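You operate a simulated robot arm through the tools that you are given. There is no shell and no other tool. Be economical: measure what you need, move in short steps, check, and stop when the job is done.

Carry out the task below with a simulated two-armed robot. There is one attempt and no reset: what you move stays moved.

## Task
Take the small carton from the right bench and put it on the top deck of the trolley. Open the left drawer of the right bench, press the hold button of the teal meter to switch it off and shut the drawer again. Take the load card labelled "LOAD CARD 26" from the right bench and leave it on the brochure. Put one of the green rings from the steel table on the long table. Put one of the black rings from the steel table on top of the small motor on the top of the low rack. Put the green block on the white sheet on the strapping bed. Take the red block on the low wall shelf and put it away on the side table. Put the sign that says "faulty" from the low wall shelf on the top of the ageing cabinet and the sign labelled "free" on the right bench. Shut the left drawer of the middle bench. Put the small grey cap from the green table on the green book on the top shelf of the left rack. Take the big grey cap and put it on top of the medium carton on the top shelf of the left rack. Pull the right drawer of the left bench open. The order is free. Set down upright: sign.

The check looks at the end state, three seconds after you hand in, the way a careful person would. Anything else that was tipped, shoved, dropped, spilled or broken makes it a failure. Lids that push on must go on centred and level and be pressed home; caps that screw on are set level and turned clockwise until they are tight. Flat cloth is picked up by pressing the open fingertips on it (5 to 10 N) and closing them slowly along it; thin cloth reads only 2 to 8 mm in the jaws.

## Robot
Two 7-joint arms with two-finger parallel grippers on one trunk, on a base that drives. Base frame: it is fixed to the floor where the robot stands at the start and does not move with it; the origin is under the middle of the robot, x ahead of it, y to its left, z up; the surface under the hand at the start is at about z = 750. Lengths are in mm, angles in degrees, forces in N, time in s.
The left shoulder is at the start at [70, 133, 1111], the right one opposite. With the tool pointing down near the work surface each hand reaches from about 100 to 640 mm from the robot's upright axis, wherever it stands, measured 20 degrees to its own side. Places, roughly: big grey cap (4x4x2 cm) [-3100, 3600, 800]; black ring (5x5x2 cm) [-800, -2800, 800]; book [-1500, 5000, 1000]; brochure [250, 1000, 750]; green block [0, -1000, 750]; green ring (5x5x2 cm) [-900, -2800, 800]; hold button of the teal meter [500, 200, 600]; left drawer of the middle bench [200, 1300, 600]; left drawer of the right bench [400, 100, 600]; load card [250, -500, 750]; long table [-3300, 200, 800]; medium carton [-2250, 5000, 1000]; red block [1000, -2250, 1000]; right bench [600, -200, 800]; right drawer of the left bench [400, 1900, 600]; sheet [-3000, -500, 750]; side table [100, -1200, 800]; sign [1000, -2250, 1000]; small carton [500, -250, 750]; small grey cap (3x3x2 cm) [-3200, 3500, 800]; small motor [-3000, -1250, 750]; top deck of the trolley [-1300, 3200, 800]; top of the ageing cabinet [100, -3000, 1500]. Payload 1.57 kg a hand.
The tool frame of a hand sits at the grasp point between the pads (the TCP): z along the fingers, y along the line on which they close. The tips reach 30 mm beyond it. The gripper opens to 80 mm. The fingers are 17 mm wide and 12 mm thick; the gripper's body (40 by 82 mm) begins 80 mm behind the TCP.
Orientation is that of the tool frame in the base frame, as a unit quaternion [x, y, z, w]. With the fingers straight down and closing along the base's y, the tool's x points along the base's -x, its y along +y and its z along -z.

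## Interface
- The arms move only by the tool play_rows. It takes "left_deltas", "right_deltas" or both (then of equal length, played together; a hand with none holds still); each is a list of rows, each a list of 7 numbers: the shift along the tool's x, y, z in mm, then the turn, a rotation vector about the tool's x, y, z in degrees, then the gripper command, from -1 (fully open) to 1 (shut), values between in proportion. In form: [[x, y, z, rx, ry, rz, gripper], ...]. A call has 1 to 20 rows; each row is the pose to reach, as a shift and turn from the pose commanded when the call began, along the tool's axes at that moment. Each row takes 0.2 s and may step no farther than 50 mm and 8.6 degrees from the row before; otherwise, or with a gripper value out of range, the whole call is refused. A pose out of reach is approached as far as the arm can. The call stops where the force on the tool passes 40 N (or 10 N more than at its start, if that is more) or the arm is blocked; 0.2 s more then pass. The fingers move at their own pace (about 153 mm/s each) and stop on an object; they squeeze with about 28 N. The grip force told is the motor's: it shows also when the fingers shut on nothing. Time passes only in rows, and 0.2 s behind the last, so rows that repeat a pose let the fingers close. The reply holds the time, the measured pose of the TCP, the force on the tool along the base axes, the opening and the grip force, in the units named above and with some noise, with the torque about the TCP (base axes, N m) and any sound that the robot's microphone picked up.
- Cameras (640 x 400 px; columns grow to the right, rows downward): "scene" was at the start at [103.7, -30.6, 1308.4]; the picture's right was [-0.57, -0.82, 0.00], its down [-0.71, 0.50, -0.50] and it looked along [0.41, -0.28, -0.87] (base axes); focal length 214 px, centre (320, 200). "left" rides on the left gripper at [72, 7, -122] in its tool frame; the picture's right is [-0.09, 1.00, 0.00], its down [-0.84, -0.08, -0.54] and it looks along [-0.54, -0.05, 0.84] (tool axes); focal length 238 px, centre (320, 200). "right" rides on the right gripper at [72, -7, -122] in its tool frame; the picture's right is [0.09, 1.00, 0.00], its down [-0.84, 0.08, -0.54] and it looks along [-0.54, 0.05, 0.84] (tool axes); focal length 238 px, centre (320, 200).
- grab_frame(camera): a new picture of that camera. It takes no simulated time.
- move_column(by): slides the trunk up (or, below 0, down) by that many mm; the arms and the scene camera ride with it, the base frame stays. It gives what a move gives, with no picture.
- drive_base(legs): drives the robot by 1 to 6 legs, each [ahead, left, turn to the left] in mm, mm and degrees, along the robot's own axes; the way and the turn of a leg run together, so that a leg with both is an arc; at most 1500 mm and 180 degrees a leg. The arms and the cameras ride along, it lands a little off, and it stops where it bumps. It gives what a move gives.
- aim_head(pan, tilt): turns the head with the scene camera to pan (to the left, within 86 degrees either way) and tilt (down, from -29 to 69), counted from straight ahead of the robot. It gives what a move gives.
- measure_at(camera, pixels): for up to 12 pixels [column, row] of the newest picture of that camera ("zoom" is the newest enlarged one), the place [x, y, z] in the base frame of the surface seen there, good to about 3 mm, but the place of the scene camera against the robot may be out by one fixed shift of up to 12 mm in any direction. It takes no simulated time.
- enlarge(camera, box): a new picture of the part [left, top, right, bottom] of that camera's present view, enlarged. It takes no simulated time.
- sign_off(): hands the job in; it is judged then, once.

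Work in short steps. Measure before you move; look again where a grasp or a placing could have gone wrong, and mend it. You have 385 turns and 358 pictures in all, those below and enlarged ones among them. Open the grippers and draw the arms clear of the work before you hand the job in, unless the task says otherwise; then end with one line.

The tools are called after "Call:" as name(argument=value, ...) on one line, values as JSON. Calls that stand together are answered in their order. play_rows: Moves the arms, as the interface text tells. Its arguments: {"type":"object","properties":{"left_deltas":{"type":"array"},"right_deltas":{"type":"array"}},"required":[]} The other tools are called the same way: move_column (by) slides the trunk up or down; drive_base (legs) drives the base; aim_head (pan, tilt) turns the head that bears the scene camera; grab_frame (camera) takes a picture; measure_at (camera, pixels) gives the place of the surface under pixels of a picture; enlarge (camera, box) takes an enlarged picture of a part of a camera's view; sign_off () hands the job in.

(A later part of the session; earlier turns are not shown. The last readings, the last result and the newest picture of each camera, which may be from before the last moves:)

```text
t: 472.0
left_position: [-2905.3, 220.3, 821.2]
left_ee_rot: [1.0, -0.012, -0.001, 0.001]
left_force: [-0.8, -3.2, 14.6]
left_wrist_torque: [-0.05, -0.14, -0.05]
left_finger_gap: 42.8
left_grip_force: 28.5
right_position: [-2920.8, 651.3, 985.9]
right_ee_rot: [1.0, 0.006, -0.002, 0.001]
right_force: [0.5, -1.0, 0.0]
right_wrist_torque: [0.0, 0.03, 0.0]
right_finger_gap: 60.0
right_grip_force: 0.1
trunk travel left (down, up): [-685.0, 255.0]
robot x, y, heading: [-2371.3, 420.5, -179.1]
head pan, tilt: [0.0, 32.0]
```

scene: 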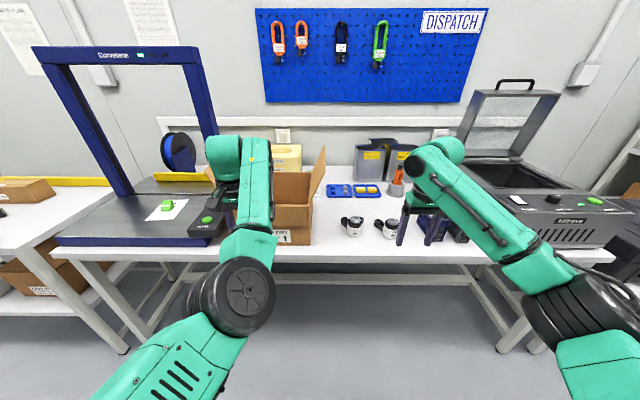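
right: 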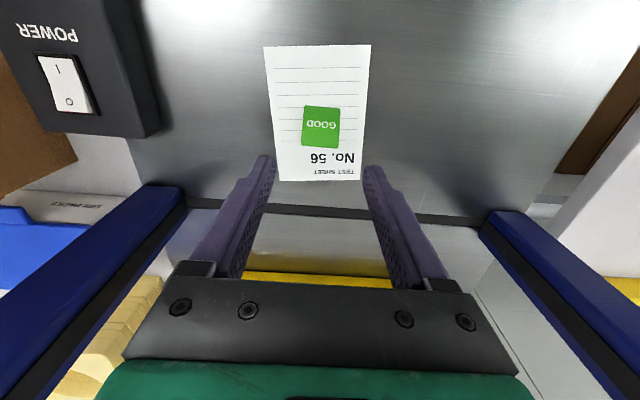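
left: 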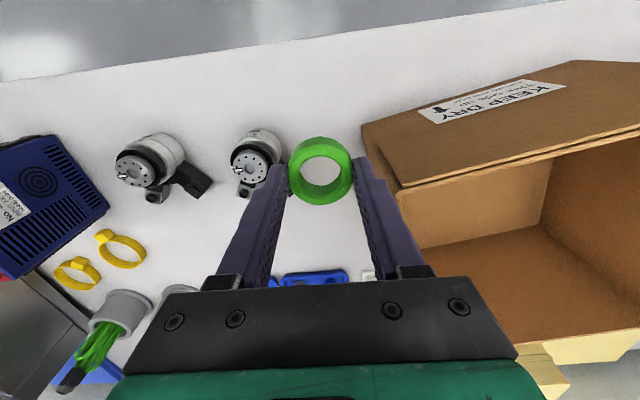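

Contact. I ease up, release and lift.

Call:
play_rows(left_deltas=[[0, 0, -2, 0, 0, 0, 0.3], [0, 0, -2, 0, 0, 0, -0.4], [0, 0, -2, 0, 0, 0, -0.4], [0, 0, -40, 0, 0, 0, -0.4], [0, 0, -80, 0, 0, 0, -0.4], [0, 0, -120, 0, 0, 0, -0.4], [0, 0, -155, 0, 0, 0, -0.4]])

Call:
grab_frame(camera="left")

```text
t: 473.6
left_position: [-2928.2, 214.5, 971.9]
left_ee_rot: [1.0, -0.013, 0.002, -0.001]
left_force: [-0.2, -0.5, 0.9]
left_wrist_torque: [0.01, 0.03, 0.01]
left_finger_gap: 55.9
left_grip_force: 0.0
left hand out of reach, approached as far as the arm can: row 6, 7
right_position: [-2921.7, 650.9, 985.3]
right_ee_rot: [1.0, 0.006, -0.001, 0.0]
right_force: [0.6, 0.2, -0.3]
right_wrist_torque: [0.0, 0.01, 0.01]
right_finger_gap: 60.0
right_grip_force: 0.0
trunk travel left (down, up): [-685.0, 255.0]
robot x, y, heading: [-2374.3, 425.6, -179.0]
head pan, tilt: [0.0, 32.0]
```

```text
198 pictures are left
```

left: 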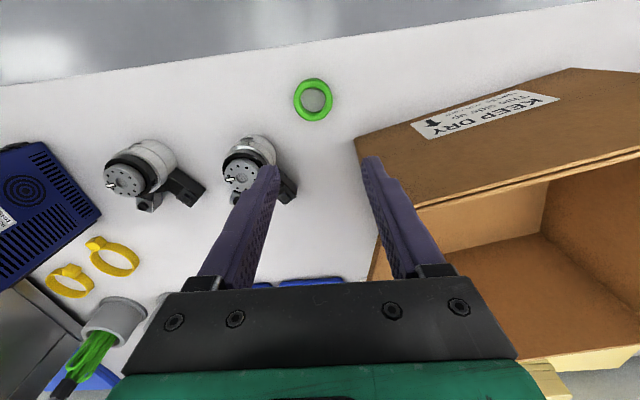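

Green ring is on the long table. Next back to the low wall shelf for FAULTY and the red block.

Call:
drive_base(legs=[[-1300, 0, 0], [0, 0, 179], [0, -1400, 0], [0, -900, 0], [1100, 0, 0]])

Call:
aim_head(pan=-30, tilt=10)

Call:
grab_frame(camera="scene")

```text
t: 503.6
left_position: [541.5, -1693.0, 969.9]
left_ee_rot: [0.026, 1.0, -0.001, -0.002]
left_force: [-0.1, 0.2, 1.1]
left_wrist_torque: [0.01, 0.01, -0.02]
left_finger_gap: 56.0
left_grip_force: 0.1
right_position: [522.5, -2128.6, 983.3]
right_ee_rot: [0.008, 1.0, 0.001, 0.001]
right_force: [-0.2, -0.3, 0.1]
right_wrist_torque: [0.01, -0.01, 0.02]
right_finger_gap: 59.8
right_grip_force: 0.1
trunk travel left (down, up): [-685.0, 255.0]
robot x, y, heading: [-17.4, -1886.9, -0.7]
head pan, tilt: [0.0, 32.0]
```

```text
t: 504.6
left_position: [540.8, -1693.0, 969.2]
left_ee_rot: [0.026, 1.0, 0.0, -0.003]
left_force: [0.0, 0.0, -0.5]
left_wrist_torque: [-0.02, 0.0, 0.0]
left_finger_gap: 55.9
left_grip_force: 0.1
right_position: [522.6, -2129.3, 984.9]
right_ee_rot: [0.008, 1.0, 0.001, 0.001]
right_force: [0.8, -0.2, 0.2]
right_wrist_torque: [-0.03, 0.0, 0.01]
right_finger_gap: 60.0
right_grip_force: 0.0
trunk travel left (down, up): [-685.0, 255.0]
robot x, y, heading: [-20.0, -1885.9, -0.8]
head pan, tilt: [-30.0, 10.0]
```

```text
197 pictures are left
```

scene: 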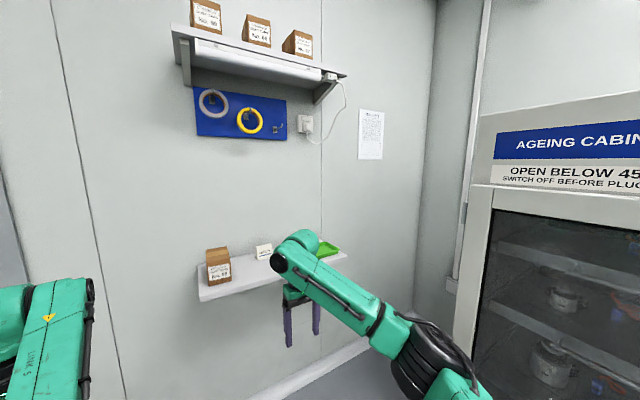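

I measure the cabinet's top edge height.

Call:
measure_at(camera="scene", pixels=[[500, 118], [560, 108], [630, 95], [490, 125], [485, 200], [264, 250], [264, 258], [330, 250]])

```text
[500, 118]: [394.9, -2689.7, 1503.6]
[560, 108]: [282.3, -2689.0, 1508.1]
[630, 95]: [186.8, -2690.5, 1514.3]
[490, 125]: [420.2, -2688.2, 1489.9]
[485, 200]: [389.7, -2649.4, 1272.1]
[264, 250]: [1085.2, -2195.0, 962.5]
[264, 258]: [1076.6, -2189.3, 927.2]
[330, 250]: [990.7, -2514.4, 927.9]
```

Cabinet top z≈1515, front y=-2690. Since that is high, I'll grasp FAULTY with the hand pitched 45° and set it down at the same pitch. I drive in and pitch the hand well before the shelf.

Call:
drive_base(legs=[[0, -100, 0.8], [380, 0, 0]])

Call:
play_rows(right_deltas=[[40, 0, -40, 0, 0, 0, -1], [60, 0, -80, 0, -7, 0, -1], [60, 0, -110, 0, -14, 0, -1], [60, 0, -110, 0, -21, 0, -1], [60, 0, -110, 0, -28, 0, -1], [60, 0, -110, 0, -35, 0, -1], [60, 0, -110, 0, -42, 0, -1], [60, 0, -110, 0, -45, 0, -1]])

Call:
grab_frame(camera="right")

```text
t: 507.7
left_position: [916.2, -1781.8, 972.4]
left_ee_rot: [0.018, 1.0, 0.0, -0.002]
left_force: [-0.3, -0.2, -0.1]
left_wrist_torque: [-0.02, 0.02, 0.0]
left_finger_gap: 55.8
left_grip_force: 0.1
right_position: [902.9, -2217.6, 984.3]
right_ee_rot: [-0.001, 1.0, 0.001, 0.001]
right_force: [0.1, 1.1, 0.0]
right_wrist_torque: [-0.04, -0.02, 0.02]
right_finger_gap: 60.1
right_grip_force: 0.1
trunk travel left (down, up): [-685.0, 255.0]
robot x, y, heading: [352.6, -1979.5, 0.5]
head pan, tilt: [-30.0, 10.0]
```

```text
refused: row 1 steps farther than a row can; nothing moved
```

```text
196 pictures are left
```

right: 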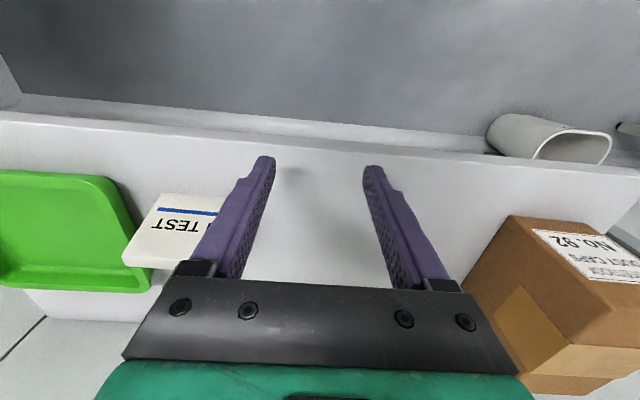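

Steps corrected.

Call:
play_rows(right_deltas=[[25, 0, -35, 0, 0, 0, -1], [50, 0, -70, 0, -7, 0, -1], [60, 0, -105, 0, -14, 0, -1], [60, 0, -110, 0, -21, 0, -1], [60, 0, -110, 0, -28, 0, -1], [60, 0, -110, 0, -35, 0, -1], [60, 0, -110, 0, -42, 0, -1], [60, 0, -110, 0, -45, 0, -1], [60, 0, -110, 0, -45, 0, -1]])

Call:
grab_frame(camera="right")

```text
t: 509.7
left_position: [916.1, -1781.5, 970.9]
left_ee_rot: [0.018, 1.0, -0.001, -0.003]
left_force: [-0.3, -0.7, 0.9]
left_wrist_torque: [-0.03, 0.0, 0.04]
left_finger_gap: 56.2
left_grip_force: 0.0
right_position: [842.7, -2218.6, 1094.5]
right_ee_rot: [0.0, 0.923, 0.0, 0.384]
right_force: [-0.8, -0.9, -0.3]
right_wrist_torque: [0.0, 0.01, 0.01]
right_finger_gap: 79.9
right_grip_force: 0.1
trunk travel left (down, up): [-685.0, 255.0]
robot x, y, heading: [357.0, -1980.8, 0.5]
head pan, tilt: [-30.0, 10.0]
```

```text
195 pictures are left
```

right: 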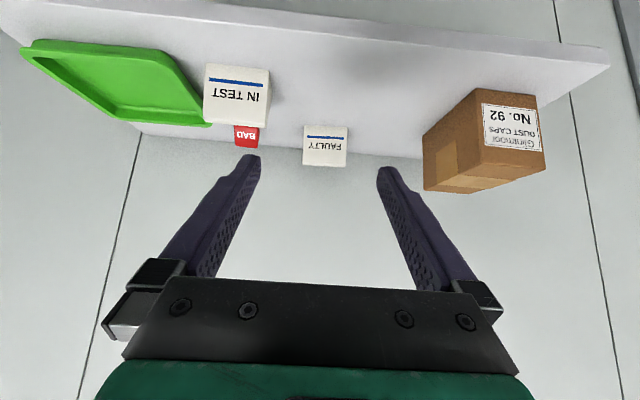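

Good view: FAULTY at (326,145), BAD at (247,137). I measure both.

Call:
measure_at(camera="right", pixels=[[307, 128], [345, 130], [306, 158], [343, 160], [326, 145], [326, 162], [240, 130], [256, 130], [240, 143], [255, 145], [240, 119], [326, 124]])

Call:
enlarge(camera="right", box=[190, 50, 370, 180])

```text
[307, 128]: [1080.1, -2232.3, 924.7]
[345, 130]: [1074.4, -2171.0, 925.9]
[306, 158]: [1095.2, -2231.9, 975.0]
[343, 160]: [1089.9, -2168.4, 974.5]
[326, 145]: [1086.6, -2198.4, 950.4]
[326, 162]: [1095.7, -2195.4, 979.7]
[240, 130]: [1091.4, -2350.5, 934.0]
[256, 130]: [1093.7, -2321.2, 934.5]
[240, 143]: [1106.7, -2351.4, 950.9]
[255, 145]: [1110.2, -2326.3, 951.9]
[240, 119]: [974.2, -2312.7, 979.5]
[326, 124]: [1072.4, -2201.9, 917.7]
```

```text
3.08 times, centred on (280, 115) of right
```

zoom: 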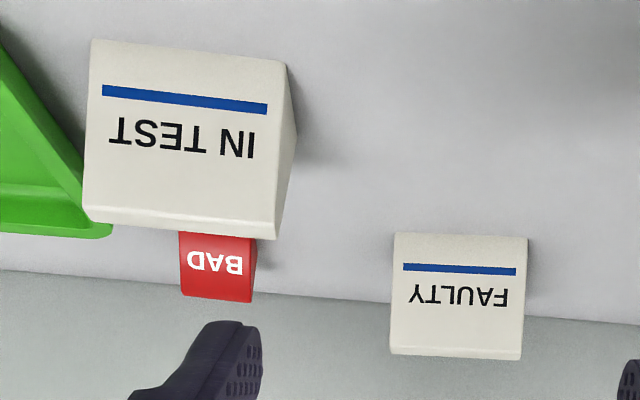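

FAULTY: y -2236…-2165, bottom front x≈1078, top z 977, yawed about +5°. I drive 170 mm closer (the left hand stays clear of the wall) and bring the pitched hand to a pre-grasp.

Call:
drive_base(legs=[[170, 0, 0]])

Call:
play_rows(right_deltas=[[13, 5, 20, -1, 0, -1, -1], [26, 10, 40, -2, 0, -2, -1], [40, 15, 60, -3.5, 0, -3.5, -1], [40, 18, 80, -3.5, 0, -3.5, -1], [40, 18, 80, -3.5, 0, -3.5, -1]])

Call:
grab_frame(camera="right")

```text
t: 511.2
left_position: [1086.8, -1785.1, 971.1]
left_ee_rot: [0.02, 1.0, 0.0, -0.002]
left_force: [-0.4, 0.7, -0.5]
left_wrist_torque: [0.04, 0.0, -0.01]
left_finger_gap: 56.0
left_grip_force: 0.0
right_position: [1011.1, -2220.7, 1093.4]
right_ee_rot: [0.002, 0.923, 0.0, 0.384]
right_force: [-0.3, -0.5, -0.4]
right_wrist_torque: [0.0, 0.03, 0.0]
right_finger_gap: 80.0
right_grip_force: 0.1
trunk travel left (down, up): [-685.0, 255.0]
robot x, y, heading: [527.6, -1982.4, -0.0]
head pan, tilt: [-30.0, 10.0]
```

```text
t: 512.4
left_position: [1086.9, -1784.9, 970.7]
left_ee_rot: [0.02, 1.0, -0.002, -0.002]
left_force: [0.8, -0.7, -0.2]
left_wrist_torque: [0.0, 0.03, 0.02]
left_finger_gap: 56.1
left_grip_force: 0.0
right_position: [1039.1, -2202.4, 1009.4]
right_ee_rot: [-0.038, 0.923, 0.017, 0.383]
right_force: [0.5, -0.4, 0.2]
right_wrist_torque: [-0.02, 0.0, -0.01]
right_finger_gap: 79.9
right_grip_force: 0.1
trunk travel left (down, up): [-685.0, 255.0]
robot x, y, heading: [526.8, -1983.3, 0.1]
head pan, tilt: [-30.0, 10.0]
```

```text
193 pictures are left
```

right: 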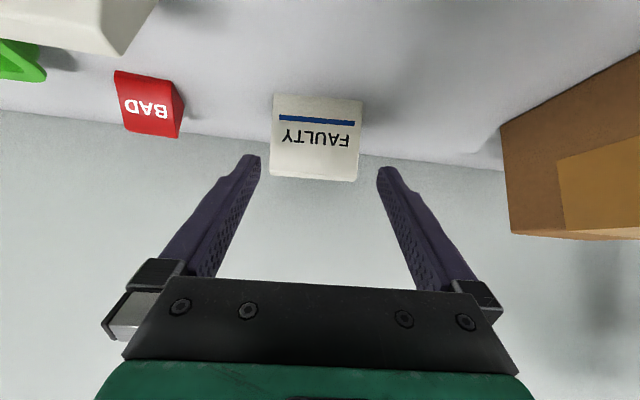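

Alignment looks good. I verify with a measurement of the sign's edges.

Call:
measure_at(camera="right", pixels=[[275, 100], [360, 106], [272, 165], [356, 172], [316, 150], [316, 176], [270, 170], [358, 178]])

```text
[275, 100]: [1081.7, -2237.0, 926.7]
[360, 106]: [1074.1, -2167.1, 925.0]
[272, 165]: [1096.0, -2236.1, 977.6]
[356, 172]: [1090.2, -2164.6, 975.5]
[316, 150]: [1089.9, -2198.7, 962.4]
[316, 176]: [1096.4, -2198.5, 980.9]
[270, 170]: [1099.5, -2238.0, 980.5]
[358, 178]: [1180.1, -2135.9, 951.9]
```

I move in 72 mm along the tool and grip.

Call:
play_rows(right_deltas=[[0, -1, 25, 0, 0, 0, -1], [0, -2, 50, 0, 0, 0, -1], [0, -3, 72, 0, 0, 0, -1], [0, -3, 72, 0, 0, 0, -1], [0, -3, 72, 0, 0, 0, 1], [0, -3, 72, 0, 0, 0, 1], [0, -3, 72, 0, 0, 0, 1]])

Call:
grab_frame(camera="right")

```text
t: 514.0
left_position: [1085.4, -1784.1, 970.6]
left_ee_rot: [0.02, 1.0, -0.001, -0.003]
left_force: [0.4, 0.7, 0.4]
left_wrist_torque: [0.01, 0.0, 0.02]
left_finger_gap: 56.0
left_grip_force: 0.0
right_position: [1093.0, -2201.9, 960.3]
right_ee_rot: [-0.038, 0.923, 0.016, 0.384]
right_force: [-0.3, -0.2, -0.5]
right_wrist_torque: [0.0, -0.02, -0.01]
right_finger_gap: 0.1
right_grip_force: 21.1
trunk travel left (down, up): [-685.0, 255.0]
robot x, y, heading: [527.6, -1985.6, 0.2]
head pan, tilt: [-30.0, 10.0]
```

```text
192 pictures are left
```

right: 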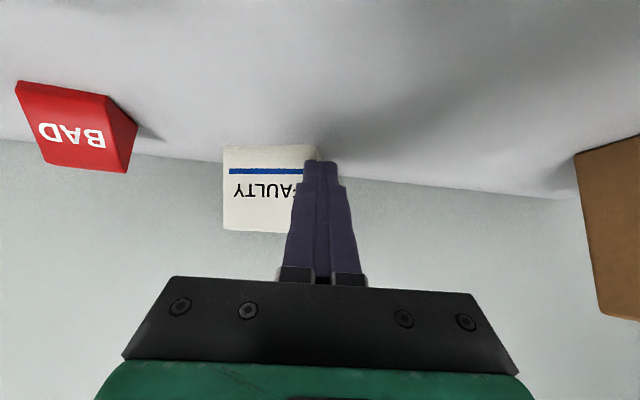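

The fingers closed on nothing and the sign appears to the left. I open and look where it is.

Call:
play_rows(right_deltas=[[0, 0, -10, 0, 0, 0, 0], [0, 0, -60, 0, 0, 0, 0], [0, 0, -80, 0, 0, 0, -1], [0, 0, -80, 0, 0, 0, -1]])

Call:
grab_frame(camera="right")

```text
t: 515.0
left_position: [1086.8, -1784.1, 970.2]
left_ee_rot: [0.019, 1.0, 0.0, -0.003]
left_force: [0.1, 0.6, 0.8]
left_wrist_torque: [-0.01, -0.01, 0.03]
left_finger_gap: 56.1
left_grip_force: 0.1
right_position: [1035.4, -2207.3, 1016.2]
right_ee_rot: [-0.039, 0.923, 0.017, 0.383]
right_force: [0.3, 0.5, -0.3]
right_wrist_torque: [0.0, -0.01, -0.05]
right_finger_gap: 80.1
right_grip_force: 0.1
trunk travel left (down, up): [-685.0, 255.0]
robot x, y, heading: [529.9, -1984.2, 0.1]
head pan, tilt: [-30.0, 10.0]
```

```text
191 pictures are left
```

right: 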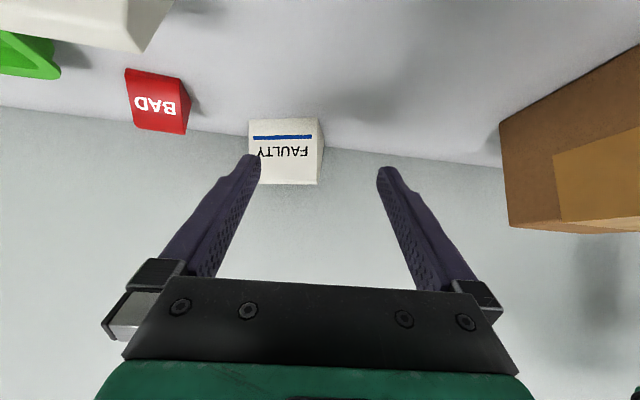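

The sign got pushed back a bit, still upright. I re-measure it.

Call:
measure_at(camera="right", pixels=[[252, 122], [316, 122], [262, 178], [315, 178], [288, 178], [321, 150], [324, 135], [288, 150], [317, 183], [340, 140]])

Call:
enlarge(camera="right", box=[220, 90, 360, 200])

```text
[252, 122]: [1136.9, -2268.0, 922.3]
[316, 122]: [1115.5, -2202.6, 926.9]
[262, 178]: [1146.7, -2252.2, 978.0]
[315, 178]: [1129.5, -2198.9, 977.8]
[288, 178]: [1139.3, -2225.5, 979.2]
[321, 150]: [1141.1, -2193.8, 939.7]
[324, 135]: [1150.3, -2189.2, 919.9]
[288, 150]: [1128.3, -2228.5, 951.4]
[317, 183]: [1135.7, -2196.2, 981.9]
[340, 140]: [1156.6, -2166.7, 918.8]
```

```text
3.64 times, centred on (290, 145) of right
```

zoom: 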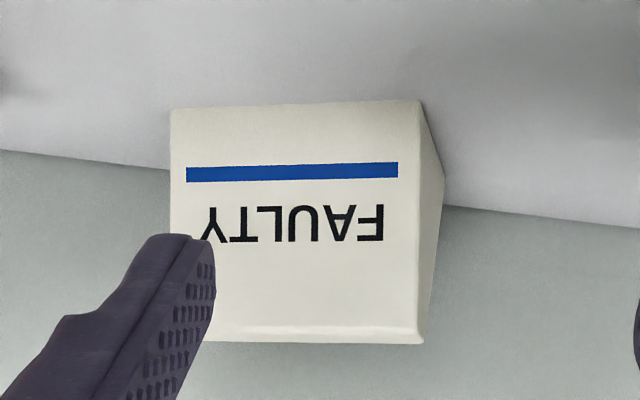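

It now sits yawed ~18° at about [1145,-2230]. I match the yaw and go to a pre-grasp 50 mm short, then check centring in the image before closing in.

Call:
play_rows(right_deltas=[[-5, -12, 8, -3, 0, -3, -1], [-12, -24, 20, -6, 0, -6, -1], [-20, -36, 38, -9.2, 0, -9.2, -1], [-29, -42, 59, -9.2, 0, -9.2, -1], [-29, -42, 59, -9.2, 0, -9.2, -1]])

Call:
grab_frame(camera="right")

```text
t: 516.2
left_position: [1086.5, -1784.7, 970.5]
left_ee_rot: [0.02, 1.0, -0.001, -0.001]
left_force: [0.6, 0.5, -0.3]
left_wrist_torque: [0.0, 0.0, 0.01]
left_finger_gap: 56.3
left_grip_force: 0.0
right_position: [1100.5, -2244.2, 993.7]
right_ee_rot: [-0.143, 0.912, 0.059, 0.38]
right_force: [0.5, 0.4, 0.8]
right_wrist_torque: [0.05, -0.01, 0.01]
right_finger_gap: 80.1
right_grip_force: 0.0
trunk travel left (down, up): [-685.0, 255.0]
robot x, y, heading: [525.8, -1988.4, -0.1]
head pan, tilt: [-30.0, 10.0]
```

```text
189 pictures are left
```

right: 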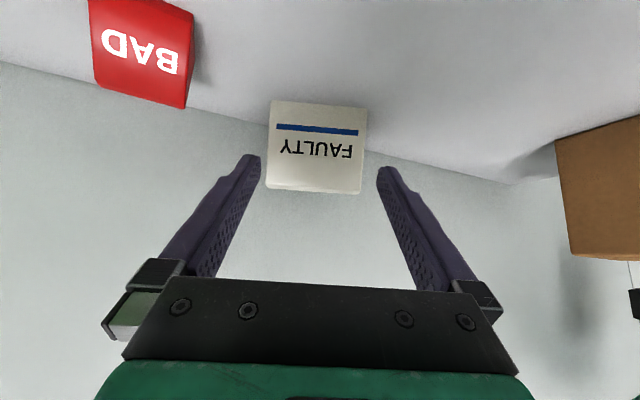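

Yaw now matches (edge slope equals the camera's own 4.6° skew), with a -3 mm lateral offset. I shift and advance 25 mm, then recheck.

Call:
play_rows(right_deltas=[[0, -3, 0, 0, 0, 0, -1], [0, -3, 22, 0, 0, 0, -1], [0, -3, 22, 0, 0, 0, -1]])

Call:
grab_frame(camera="right")

```text
t: 517.0
left_position: [1086.5, -1784.8, 970.3]
left_ee_rot: [0.02, 1.0, -0.001, -0.002]
left_force: [1.6, -0.6, -0.4]
left_wrist_torque: [0.01, -0.01, -0.03]
left_finger_gap: 56.0
left_grip_force: 0.0
right_position: [1114.7, -2239.6, 979.2]
right_ee_rot: [-0.143, 0.912, 0.06, 0.38]
right_force: [0.1, 0.6, -0.7]
right_wrist_torque: [0.02, -0.02, 0.01]
right_finger_gap: 79.9
right_grip_force: 0.0
trunk travel left (down, up): [-685.0, 255.0]
robot x, y, heading: [525.6, -1981.6, -0.2]
head pan, tilt: [-30.0, 10.0]
```

```text
188 pictures are left
```

right: 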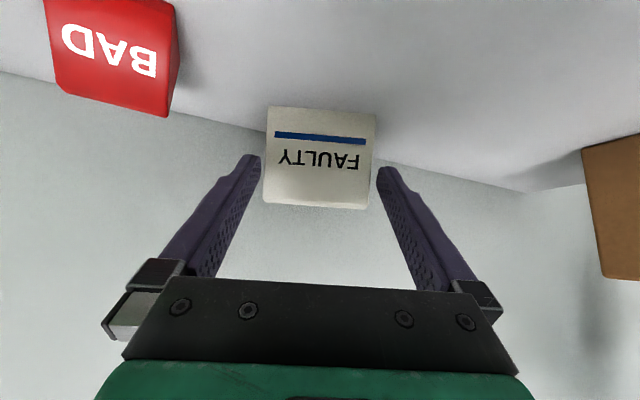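

Left margin looks smaller than the right; I shift another 1.5 mm and advance the remaining 27 mm slowly, watching force.

Call:
play_rows(right_deltas=[[0, -1.5, 0, 0, 0, 0, -1], [0, -1.5, 9, 0, 0, 0, -1], [0, -1.5, 18, 0, 0, 0, -1], [0, -1.5, 26, 0, 0, 0, -1], [0, -1.5, 26, 0, 0, 0, -1]])

Call:
grab_frame(camera="right")

```text
t: 518.2
left_position: [1087.4, -1783.4, 971.6]
left_ee_rot: [0.02, 1.0, -0.002, -0.002]
left_force: [1.0, -0.4, -0.2]
left_wrist_torque: [0.0, -0.01, 0.0]
left_finger_gap: 55.7
left_grip_force: 0.1
right_position: [1134.5, -2236.6, 960.1]
right_ee_rot: [-0.143, 0.912, 0.059, 0.379]
right_force: [0.1, -0.3, 0.4]
right_wrist_torque: [-0.02, 0.03, -0.01]
right_finger_gap: 80.3
right_grip_force: 0.1
trunk travel left (down, up): [-685.0, 255.0]
robot x, y, heading: [527.1, -1983.6, -0.2]
head pan, tilt: [-30.0, 10.0]
```

```text
187 pictures are left
```

right: 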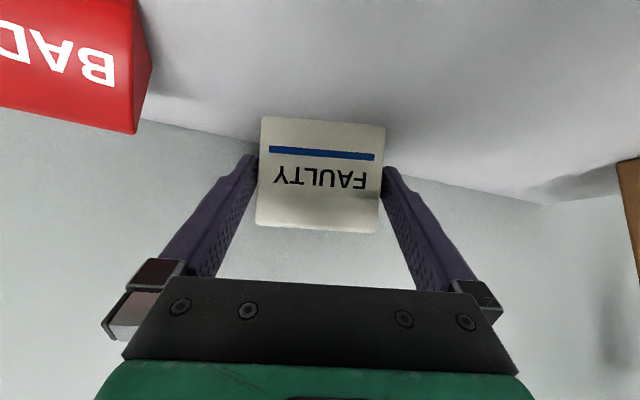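

Now the sign is between the fingers. I close.

Call:
play_rows(right_deltas=[[0, 0, 0, 0, 0, 0, 1], [0, 0, 0, 0, 0, 0, 1], [0, 0, 0, 0, 0, 0, 1]])

```text
t: 519.0
left_position: [1086.4, -1784.8, 970.9]
left_ee_rot: [0.02, 1.0, -0.001, -0.003]
left_force: [0.3, 0.4, -0.5]
left_wrist_torque: [0.03, -0.07, -0.03]
left_finger_gap: 55.9
left_grip_force: 0.1
right_position: [1134.1, -2236.5, 960.9]
right_ee_rot: [-0.143, 0.912, 0.06, 0.379]
right_force: [0.3, 0.3, -0.3]
right_wrist_torque: [0.0, -0.03, 0.0]
right_finger_gap: 74.1
right_grip_force: 28.5
trunk travel left (down, up): [-685.0, 255.0]
robot x, y, heading: [527.6, -1981.7, 0.2]
head pan, tilt: [-30.0, 10.0]
```

FAULTY is gripped (74 mm). I lift it, back out, and raise the column to its top.

Call:
play_rows(right_deltas=[[-32, 0, -32, 0, 0, 0, 1], [-64, 0, -63, 0, 0, 0, 1], [-92, 0, -92, 0, 0, 0, 1]])

Call:
drive_base(legs=[[-520, 0, 0], [0, 100, 0]])

Call:
move_column(by=255)

Call:
grab_frame(camera="right")

```text
t: 519.8
left_position: [1087.3, -1784.1, 969.3]
left_ee_rot: [0.02, 1.0, 0.0, -0.003]
left_force: [0.1, 0.0, 0.1]
left_wrist_torque: [-0.03, 0.02, 0.02]
left_finger_gap: 55.9
left_grip_force: 0.0
right_position: [1134.8, -2234.8, 1091.8]
right_ee_rot: [-0.142, 0.913, 0.058, 0.379]
right_force: [-0.6, -0.3, -1.2]
right_wrist_torque: [0.02, 0.0, 0.01]
right_finger_gap: 74.0
right_grip_force: 28.2
trunk travel left (down, up): [-685.0, 255.0]
robot x, y, heading: [525.8, -1982.0, -0.0]
head pan, tilt: [-30.0, 10.0]
```

```text
t: 523.5
left_position: [573.9, -1684.4, 969.8]
left_ee_rot: [0.015, 1.0, 0.0, -0.003]
left_force: [0.5, -0.3, -0.6]
left_wrist_torque: [-0.02, 0.02, 0.02]
left_finger_gap: 56.1
left_grip_force: 0.0
right_position: [626.4, -2133.8, 1091.2]
right_ee_rot: [-0.148, 0.912, 0.062, 0.378]
right_force: [-0.9, 0.7, -0.4]
right_wrist_torque: [0.0, 0.01, -0.01]
right_finger_gap: 73.9
right_grip_force: 27.8
trunk travel left (down, up): [-685.0, 255.0]
robot x, y, heading: [18.0, -1890.9, 0.6]
head pan, tilt: [-30.0, 10.0]
```

```text
t: 526.1
left_position: [573.0, -1683.6, 1225.1]
left_ee_rot: [0.014, 1.0, -0.002, -0.003]
left_force: [-0.2, -0.2, 0.0]
left_wrist_torque: [0.01, 0.0, 0.0]
left_finger_gap: 56.3
left_grip_force: 0.0
right_position: [626.4, -2133.1, 1346.3]
right_ee_rot: [-0.148, 0.912, 0.061, 0.379]
right_force: [-0.4, -0.2, -0.2]
right_wrist_torque: [0.01, 0.02, -0.02]
right_finger_gap: 73.9
right_grip_force: 28.2
trunk travel left (down, up): [-940.0, 0.0]
robot x, y, heading: [15.7, -1888.5, 0.7]
head pan, tilt: [-30.0, 10.0]
```

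```text
186 pictures are left
```

right: 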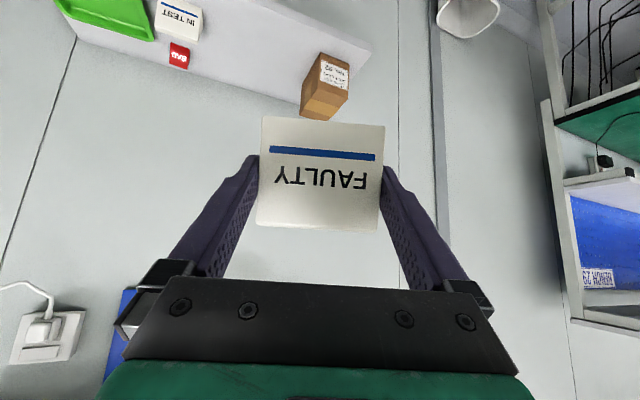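

Now I raise the right hand about 245 mm with the arm.

Call:
play_rows(right_deltas=[[-29, 0, -29, 0, 0, 0, 1], [-58, 0, -57, 0, 0, 0, 1], [-87, 0, -86, 0, 0, 0, 1], [-116, 0, -115, 0, 0, 0, 1], [-145, 0, -144, 0, 0, 0, 1], [-174, 0, -172, 0, 0, 0, 1], [-174, 0, -172, 0, 0, 0, 1]])

```text
t: 527.7
left_position: [573.5, -1683.7, 1225.7]
left_ee_rot: [0.015, 1.0, 0.0, -0.002]
left_force: [0.1, 0.3, -0.3]
left_wrist_torque: [0.0, 0.02, -0.02]
left_finger_gap: 56.2
left_grip_force: 0.0
right_position: [622.7, -2132.2, 1586.7]
right_ee_rot: [-0.149, 0.911, 0.061, 0.38]
right_force: [0.5, -0.4, -0.5]
right_wrist_torque: [0.01, -0.03, -0.02]
right_finger_gap: 74.0
right_grip_force: 27.9
right hand out of reach, approached as far as the arm can: row 6, 7
trunk travel left (down, up): [-940.0, 0.0]
robot x, y, heading: [19.3, -1888.9, 0.6]
head pan, tilt: [-30.0, 10.0]
```

Height reached (1587). I turn to face the cabinet and look at its top.

Call:
drive_base(legs=[[0, 0, -90.6], [0, 290, 0]])

Call:
aim_head(pan=-10, tilt=10)

Call:
grab_frame(camera="scene")

Call:
grab_frame(camera="right")

```text
t: 533.5
left_position: [523.9, -2434.6, 1226.3]
left_ee_rot: [0.712, 0.702, 0.003, -0.001]
left_force: [-0.7, -0.8, 1.0]
left_wrist_torque: [-0.01, -0.06, 0.01]
left_finger_gap: 56.0
left_grip_force: 0.0
right_position: [76.3, -2492.7, 1584.7]
right_ee_rot: [0.533, 0.754, -0.221, 0.315]
right_force: [-0.9, -0.3, -0.4]
right_wrist_torque: [0.0, -0.02, 0.01]
right_finger_gap: 73.6
right_grip_force: 28.2
trunk travel left (down, up): [-940.0, 0.0]
robot x, y, heading: [313.6, -1884.3, -88.4]
head pan, tilt: [-30.0, 10.0]
```

```text
t: 534.4
left_position: [527.3, -2434.2, 1224.3]
left_ee_rot: [0.712, 0.703, 0.001, -0.002]
left_force: [0.0, -0.8, 0.9]
left_wrist_torque: [-0.02, -0.01, 0.01]
left_finger_gap: 55.9
left_grip_force: 0.0
right_position: [79.6, -2490.6, 1585.6]
right_ee_rot: [0.534, 0.754, -0.222, 0.313]
right_force: [0.6, 0.2, -0.7]
right_wrist_torque: [0.02, -0.01, 0.03]
right_finger_gap: 74.1
right_grip_force: 28.3
trunk travel left (down, up): [-940.0, 0.0]
robot x, y, heading: [313.3, -1878.9, -88.5]
head pan, tilt: [-10.0, 10.0]
```

```text
185 pictures are left
```

scene: 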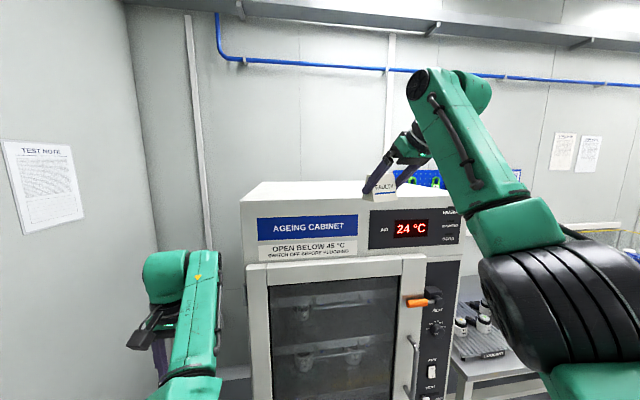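

```text
184 pictures are left
```

right: 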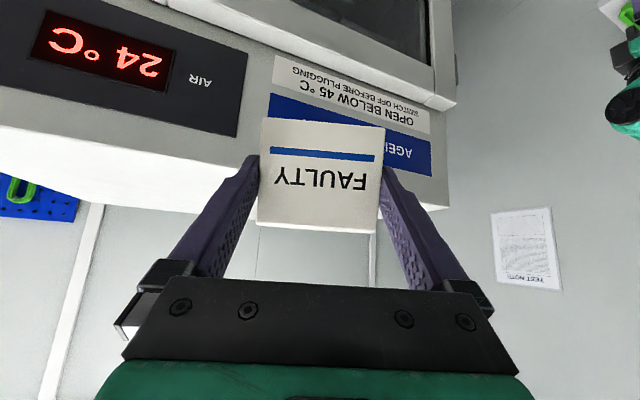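

The cabinet top looks empty. I measure its top surface and edges.

Call:
measure_at(camera="scene", pixels=[[310, 195], [330, 186], [250, 200], [355, 205], [300, 185], [430, 205]])

Call:
measure_at(camera="right", pixels=[[100, 160], [150, 180], [60, 150], [200, 140], [245, 230], [410, 200]])

```text
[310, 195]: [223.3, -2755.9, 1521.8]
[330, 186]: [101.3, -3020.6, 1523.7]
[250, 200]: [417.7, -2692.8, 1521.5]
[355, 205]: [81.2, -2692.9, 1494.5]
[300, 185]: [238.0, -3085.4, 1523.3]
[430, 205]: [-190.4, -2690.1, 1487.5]
```

```text
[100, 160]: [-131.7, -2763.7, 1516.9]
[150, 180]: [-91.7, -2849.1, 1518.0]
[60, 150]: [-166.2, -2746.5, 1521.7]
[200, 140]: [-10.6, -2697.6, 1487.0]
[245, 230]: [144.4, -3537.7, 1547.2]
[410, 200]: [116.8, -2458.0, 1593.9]
```

Top is z≈1519, so contact at TCP z≈1560; the sign's bottom clears by ~25 mm. I drive ahead 280 mm.

Call:
drive_base(legs=[[280, 0, -1.5]])

Call:
move_column(by=-18)

Call:
grab_frame(camera="right")

```text
t: 536.3
left_position: [545.1, -2722.6, 1224.1]
left_ee_rot: [0.716, 0.698, -0.007, -0.007]
left_force: [0.1, 0.3, 1.2]
left_wrist_torque: [-0.03, -0.02, 0.01]
left_finger_gap: 56.0
left_grip_force: 0.0
right_position: [99.8, -2768.6, 1592.0]
right_ee_rot: [0.539, 0.751, -0.231, 0.305]
right_force: [1.0, -0.6, -0.2]
right_wrist_torque: [0.0, -0.01, 0.0]
right_finger_gap: 74.1
right_grip_force: 27.7
trunk travel left (down, up): [-940.0, 0.0]
robot x, y, heading: [319.4, -2170.4, -89.7]
head pan, tilt: [-10.0, 10.0]
```

```text
t: 537.0
left_position: [544.9, -2719.8, 1208.9]
left_ee_rot: [0.714, 0.7, -0.009, -0.004]
left_force: [-0.2, 0.1, -0.6]
left_wrist_torque: [-0.03, 0.0, 0.01]
left_finger_gap: 55.9
left_grip_force: 0.0
right_position: [96.2, -2763.7, 1575.8]
right_ee_rot: [0.538, 0.75, -0.231, 0.307]
right_force: [1.1, 0.6, 0.4]
right_wrist_torque: [0.02, -0.03, 0.0]
right_finger_gap: 74.2
right_grip_force: 27.7
trunk travel left (down, up): [-922.0, 18.0]
robot x, y, heading: [319.4, -2168.4, -89.6]
head pan, tilt: [-10.0, 10.0]
```

```text
183 pictures are left
```

right: 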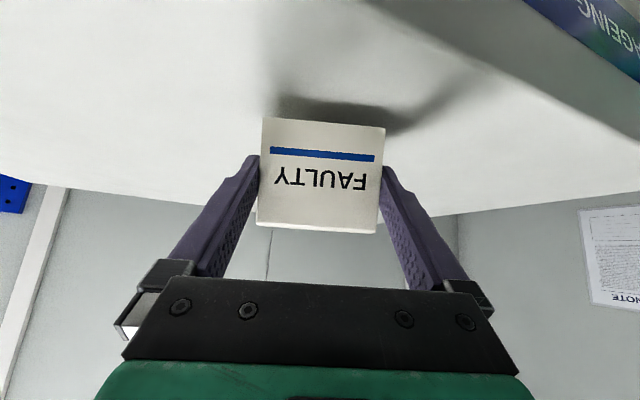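

The pose readings shifted slightly after the drive. I check with a zero-motion reading.

Call:
play_rows(right_deltas=[[0, 0, 0, 0, 0, 0, 1], [0, 0, 0, 0, 0, 0, 1], [0, 0, 0, 0, 0, 0, 1]])

Call:
grab_frame(camera="left")

```text
t: 538.0
left_position: [545.5, -2717.9, 1209.2]
left_ee_rot: [0.71, 0.704, -0.007, -0.003]
left_force: [-0.3, -0.1, -0.6]
left_wrist_torque: [0.02, 0.05, 0.01]
left_finger_gap: 56.4
left_grip_force: 0.0
right_position: [90.7, -2764.9, 1573.6]
right_ee_rot: [0.539, 0.75, -0.229, 0.308]
right_force: [0.5, 0.5, -1.0]
right_wrist_torque: [0.02, -0.05, 0.03]
right_finger_gap: 74.0
right_grip_force: 27.7
trunk travel left (down, up): [-922.0, 18.0]
robot x, y, heading: [324.5, -2168.9, -89.4]
head pan, tilt: [-10.0, 10.0]
stopped in row 3 (right hand): the arm was blocked; the commanded pose is now the measured one
```

```text
182 pictures are left
```

left: 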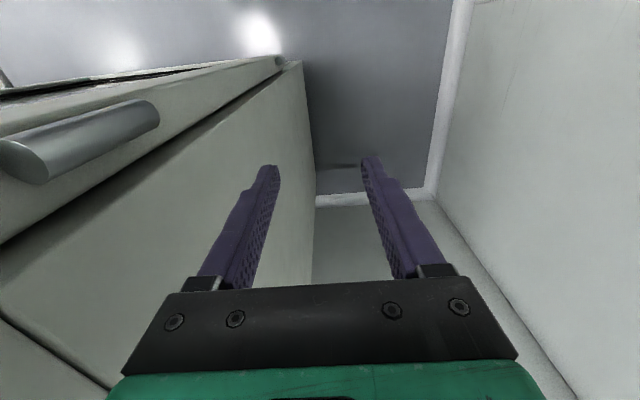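

Something resists. I look at both arms with the scene camera.

Call:
aim_head(pan=20, tilt=35)

Call:
grab_frame(camera="scene")

Call:
aim_head(pan=-30, tilt=20)

Call:
grab_frame(camera="scene")

```text
t: 538.9
left_position: [545.7, -2720.1, 1208.1]
left_ee_rot: [0.713, 0.701, -0.008, -0.004]
left_force: [-0.4, 0.3, 0.1]
left_wrist_torque: [0.0, -0.03, 0.01]
left_finger_gap: 56.0
left_grip_force: 0.0
right_position: [96.2, -2762.7, 1575.4]
right_ee_rot: [0.54, 0.749, -0.231, 0.306]
right_force: [-0.4, -0.1, -0.6]
right_wrist_torque: [-0.01, -0.02, -0.01]
right_finger_gap: 74.0
right_grip_force: 27.5
trunk travel left (down, up): [-922.0, 18.0]
robot x, y, heading: [320.1, -2165.1, -89.7]
head pan, tilt: [20.0, 35.0]
```

```text
181 pictures are left
```

scene: 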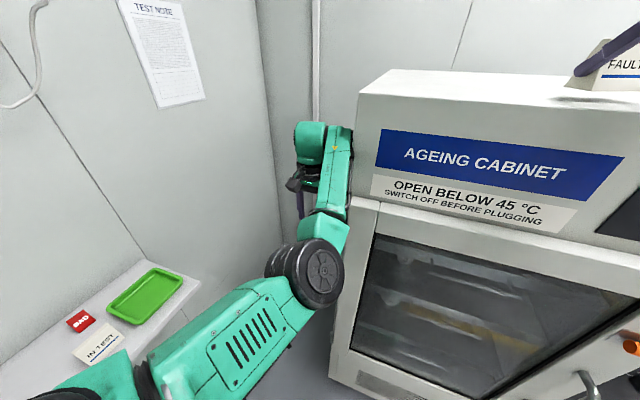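

```text
t: 540.1
left_position: [545.6, -2717.8, 1209.0]
left_ee_rot: [0.713, 0.701, -0.009, -0.003]
left_force: [0.3, 0.1, 0.1]
left_wrist_torque: [-0.03, 0.0, -0.01]
left_finger_gap: 56.1
left_grip_force: 0.0
right_position: [95.2, -2763.6, 1575.5]
right_ee_rot: [0.54, 0.749, -0.231, 0.306]
right_force: [-0.3, -0.5, -0.1]
right_wrist_torque: [0.01, 0.04, 0.02]
right_finger_gap: 73.9
right_grip_force: 28.3
trunk travel left (down, up): [-922.0, 18.0]
robot x, y, heading: [315.2, -2166.0, -89.6]
head pan, tilt: [-30.0, 20.0]
```

```text
180 pictures are left
```

scene: 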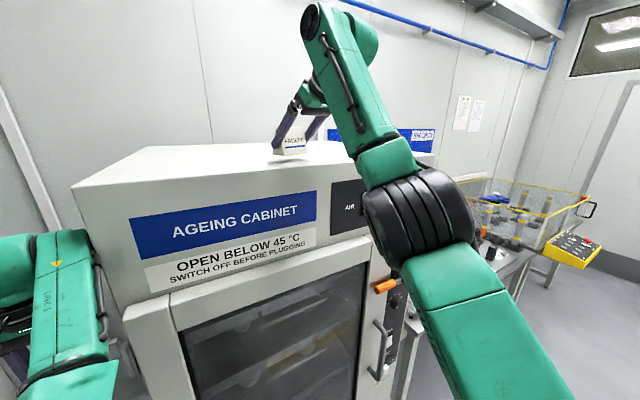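

The left forearm appears to be against the cabinet's front corner. I sidestep 35 mm to the left to free it, then re-read.

Call:
drive_base(legs=[[0, 40, 0]])

Call:
measure_at(camera="scene", pixels=[[380, 240], [420, 250], [470, 215], [385, 287], [100, 300], [95, 260], [110, 290]])

```text
t: 541.0
left_position: [563.8, -2723.8, 1210.1]
left_ee_rot: [0.715, 0.699, 0.0, 0.001]
left_force: [0.0, -0.5, 0.0]
left_wrist_torque: [0.0, -0.01, 0.0]
left_finger_gap: 56.1
left_grip_force: 0.2
right_position: [108.2, -2768.9, 1568.8]
right_ee_rot: [0.542, 0.747, -0.225, 0.313]
right_force: [0.1, 0.3, -0.1]
right_wrist_torque: [0.0, -0.03, 0.0]
right_finger_gap: 74.2
right_grip_force: 28.0
trunk travel left (down, up): [-922.0, 18.0]
robot x, y, heading: [360.2, -2165.0, -89.6]
head pan, tilt: [-30.0, 20.0]
```

```text
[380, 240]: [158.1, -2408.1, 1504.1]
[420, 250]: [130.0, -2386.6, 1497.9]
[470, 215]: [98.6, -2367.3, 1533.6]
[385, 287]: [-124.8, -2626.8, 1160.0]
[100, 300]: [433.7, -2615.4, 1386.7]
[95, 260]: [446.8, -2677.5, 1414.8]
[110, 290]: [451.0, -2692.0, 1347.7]
```

Freed (tilt readings back to zero). Now I lower the sign with the column.

Call:
move_column(by=-6)

Call:
move_column(by=-2)

```text
t: 541.5
left_position: [566.8, -2725.3, 1202.7]
left_ee_rot: [0.714, 0.7, -0.001, -0.001]
left_force: [0.2, -0.1, 0.6]
left_wrist_torque: [0.01, 0.02, 0.02]
left_finger_gap: 55.8
left_grip_force: 0.0
right_position: [113.0, -2772.6, 1563.3]
right_ee_rot: [0.541, 0.748, -0.225, 0.311]
right_force: [0.8, 0.5, -0.4]
right_wrist_torque: [0.03, -0.01, 0.0]
right_finger_gap: 74.0
right_grip_force: 27.8
trunk travel left (down, up): [-916.0, 24.0]
robot x, y, heading: [358.1, -2169.3, -89.5]
head pan, tilt: [-30.0, 20.0]
```

```text
t: 542.1
left_position: [566.4, -2725.0, 1200.5]
left_ee_rot: [0.715, 0.699, 0.0, -0.001]
left_force: [0.5, 0.1, 0.0]
left_wrist_torque: [-0.05, 0.05, 0.0]
left_finger_gap: 55.7
left_grip_force: 0.1
right_position: [112.9, -2772.3, 1560.7]
right_ee_rot: [0.542, 0.748, -0.225, 0.311]
right_force: [-0.7, -0.3, -0.1]
right_wrist_torque: [0.04, -0.02, 0.01]
right_finger_gap: 74.1
right_grip_force: 28.0
trunk travel left (down, up): [-914.0, 26.0]
robot x, y, heading: [356.7, -2168.3, -89.5]
head pan, tilt: [-30.0, 20.0]
```

Call:
move_column(by=-2)

Call:
grab_frame(camera="right")

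```text
t: 542.6
left_position: [566.4, -2724.6, 1200.2]
left_ee_rot: [0.715, 0.699, 0.0, -0.002]
left_force: [-0.1, -0.2, -0.6]
left_wrist_torque: [0.01, 0.05, -0.02]
left_finger_gap: 56.2
left_grip_force: 0.1
right_position: [112.0, -2770.6, 1560.5]
right_ee_rot: [0.54, 0.747, -0.227, 0.313]
right_force: [-1.1, -3.1, 9.0]
right_wrist_torque: [0.0, -0.13, -0.03]
right_finger_gap: 74.0
right_grip_force: 27.6
trunk travel left (down, up): [-912.0, 28.0]
robot x, y, heading: [361.2, -2164.8, -89.5]
head pan, tilt: [-30.0, 20.0]
```

```text
179 pictures are left
```

right: 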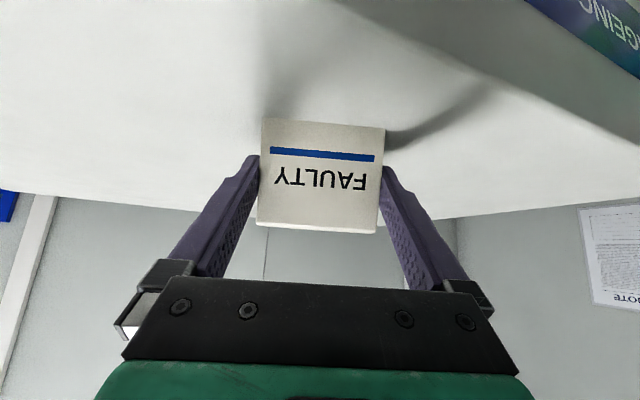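

Contact at 9 N. I open and retract along the tool axis.

Call:
play_rows(right_deltas=[[0, 0, 0, 0, 0, 0, 0.7], [0, 0, 0, 0, 0, 0, -1], [0, 0, 0, 0, 0, 0, -1], [0, 0, -25, 0, 0, 0, -1], [0, 0, -60, 0, 0, 0, -1], [0, 0, -90, 0, 0, 0, -1]])

Call:
grab_frame(camera="right")

```text
t: 544.0
left_position: [565.5, -2723.6, 1200.6]
left_ee_rot: [0.715, 0.699, -0.001, 0.001]
left_force: [0.0, -0.3, -0.4]
left_wrist_torque: [0.01, -0.02, -0.03]
left_finger_gap: 55.8
left_grip_force: 0.1
right_position: [90.1, -2702.5, 1618.2]
right_ee_rot: [0.542, 0.747, -0.225, 0.312]
right_force: [0.6, 0.7, -0.2]
right_wrist_torque: [-0.03, 0.0, -0.02]
right_finger_gap: 80.2
right_grip_force: 0.0
right hand out of reach, approached as far as the arm can: row 6
trunk travel left (down, up): [-912.0, 28.0]
robot x, y, heading: [358.7, -2168.6, -89.6]
head pan, tilt: [-30.0, 20.0]
```

```text
178 pictures are left
```

right: 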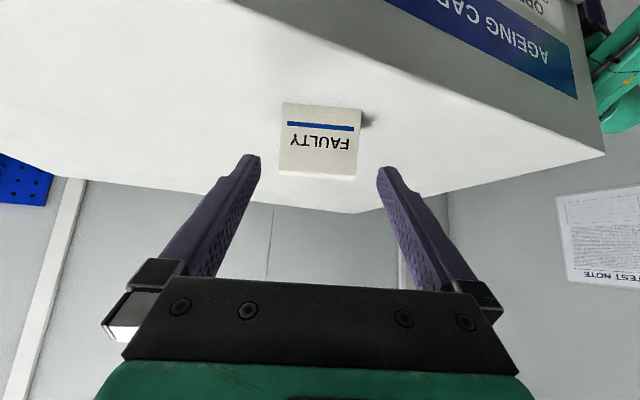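

FAULTY stands upright on the cabinet. I back straight off, lower the column, and check the cabinet hasn't shifted.

Call:
drive_base(legs=[[-330, 0, 0]])

Call:
aim_head(pan=-10, tilt=10)

Call:
grab_frame(camera="scene")

```text
t: 546.1
left_position: [564.7, -2404.5, 1197.6]
left_ee_rot: [0.714, 0.7, 0.0, -0.001]
left_force: [-0.7, 0.0, -0.5]
left_wrist_torque: [0.0, -0.01, -0.03]
left_finger_gap: 56.1
left_grip_force: 0.0
right_position: [88.9, -2387.0, 1616.4]
right_ee_rot: [0.542, 0.748, -0.224, 0.311]
right_force: [-0.1, 1.0, -0.4]
right_wrist_torque: [0.0, -0.01, 0.03]
right_finger_gap: 79.8
right_grip_force: 0.0
trunk travel left (down, up): [-912.0, 28.0]
robot x, y, heading: [356.8, -1845.1, -89.6]
head pan, tilt: [-30.0, 20.0]
```

```text
t: 547.0
left_position: [564.3, -2400.8, 1200.0]
left_ee_rot: [0.714, 0.7, -0.001, -0.001]
left_force: [-0.1, 0.5, -0.4]
left_wrist_torque: [0.02, -0.04, 0.0]
left_finger_gap: 56.4
left_grip_force: 0.1
right_position: [89.2, -2381.1, 1617.7]
right_ee_rot: [0.542, 0.747, -0.226, 0.311]
right_force: [-0.6, 1.8, -0.2]
right_wrist_torque: [-0.03, -0.02, 0.02]
right_finger_gap: 79.8
right_grip_force: 0.2
trunk travel left (down, up): [-912.0, 28.0]
robot x, y, heading: [355.5, -1845.5, -89.5]
head pan, tilt: [-10.0, 10.0]
```

```text
177 pictures are left
```

scene: 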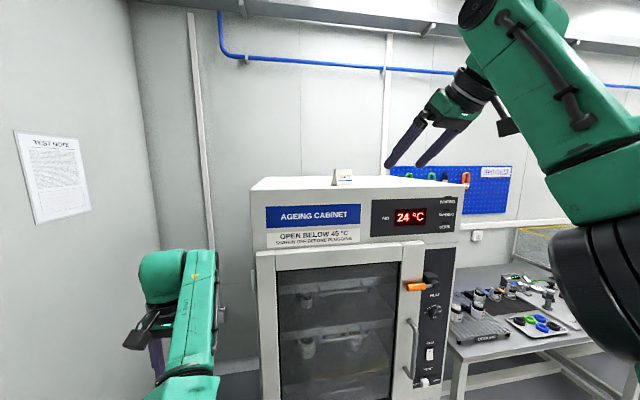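

Call:
measure_at(camera="scene", pixels=[[262, 200], [450, 215], [380, 225], [300, 190], [345, 177]])

Call:
enlarge(camera="scene", box=[300, 150, 400, 212])

```text
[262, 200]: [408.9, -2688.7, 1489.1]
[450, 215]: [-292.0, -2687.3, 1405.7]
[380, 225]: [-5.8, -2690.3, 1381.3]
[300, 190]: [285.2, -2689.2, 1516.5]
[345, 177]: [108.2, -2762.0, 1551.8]
```

```text
6.40 times, centred on (350, 181) of scene
```

zoom: 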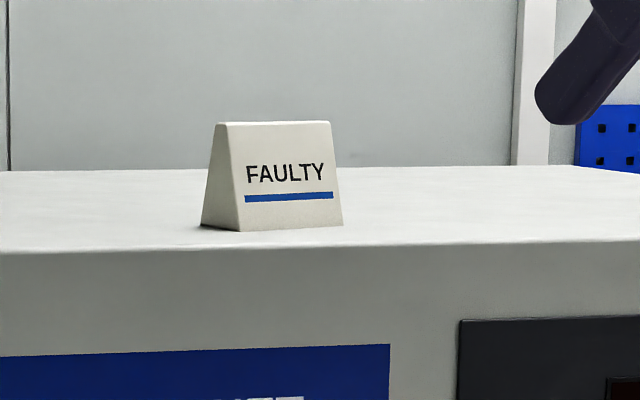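

Cabinet unmoved, sign upright. Now I bring the right hand back to tool-down and lower, and drop the column to working height.

Call:
play_rows(right_deltas=[[26, 0, 26, 1.2, 7.4, 2.9, -1], [52, 0, 52, 2.4, 14.8, 5.8, -1], [78, 0, 78, 3.6, 22.3, 8.7, -1], [104, 0, 104, 4.8, 29.7, 11.6, -1], [130, 0, 130, 6, 37.2, 14.5, -1], [156, 0, 155, 7.2, 44.6, 17.4, -1], [156, 0, 155, 7.2, 44.6, 17.4, -1]])

Call:
move_column(by=-227)

Call:
drive_base(legs=[[0, 0, 89.6]])

```text
t: 548.6
left_position: [565.7, -2403.2, 1197.9]
left_ee_rot: [0.715, 0.699, 0.0, -0.002]
left_force: [0.0, -0.2, 1.3]
left_wrist_torque: [0.01, 0.03, -0.01]
left_finger_gap: 56.0
left_grip_force: 0.1
right_position: [97.2, -2387.3, 1392.0]
right_ee_rot: [0.7, 0.713, 0.012, 0.015]
right_force: [-5.9, 1.1, 0.2]
right_wrist_torque: [-0.1, -0.49, -0.05]
right_finger_gap: 79.8
right_grip_force: 0.1
right hand out of reach, approached as far as the arm can: row 3, 4, 5
trunk travel left (down, up): [-912.0, 28.0]
robot x, y, heading: [350.9, -1845.4, -89.4]
head pan, tilt: [-10.0, 10.0]
```

```text
t: 551.0
left_position: [565.0, -2401.7, 972.9]
left_ee_rot: [0.715, 0.7, 0.0, -0.001]
left_force: [0.2, 0.0, -0.2]
left_wrist_torque: [-0.02, 0.0, -0.03]
left_finger_gap: 55.8
left_grip_force: 0.0
right_position: [87.5, -2383.3, 1167.3]
right_ee_rot: [0.709, 0.705, 0.001, 0.001]
right_force: [-0.4, 0.1, -0.3]
right_wrist_torque: [0.02, -0.01, 0.05]
right_finger_gap: 80.1
right_grip_force: 0.0
trunk travel left (down, up): [-685.0, 255.0]
robot x, y, heading: [353.5, -1847.7, -89.8]
head pan, tilt: [-10.0, 10.0]
```

```text
t: 555.2
left_position: [910.7, -1622.0, 972.5]
left_ee_rot: [-0.001, 1.0, 0.0, 0.0]
left_force: [0.1, -0.4, -0.7]
left_wrist_torque: [0.04, -0.05, 0.01]
left_finger_gap: 55.9
left_grip_force: 0.0
right_position: [903.0, -2100.3, 1167.7]
right_ee_rot: [-0.01, 1.0, 0.001, 0.0]
right_force: [0.0, 1.1, 0.4]
right_wrist_torque: [-0.01, 0.0, -0.02]
right_finger_gap: 80.0
right_grip_force: 0.1
trunk travel left (down, up): [-685.0, 255.0]
robot x, y, heading: [355.7, -1841.3, 1.6]
head pan, tilt: [-10.0, 10.0]
```

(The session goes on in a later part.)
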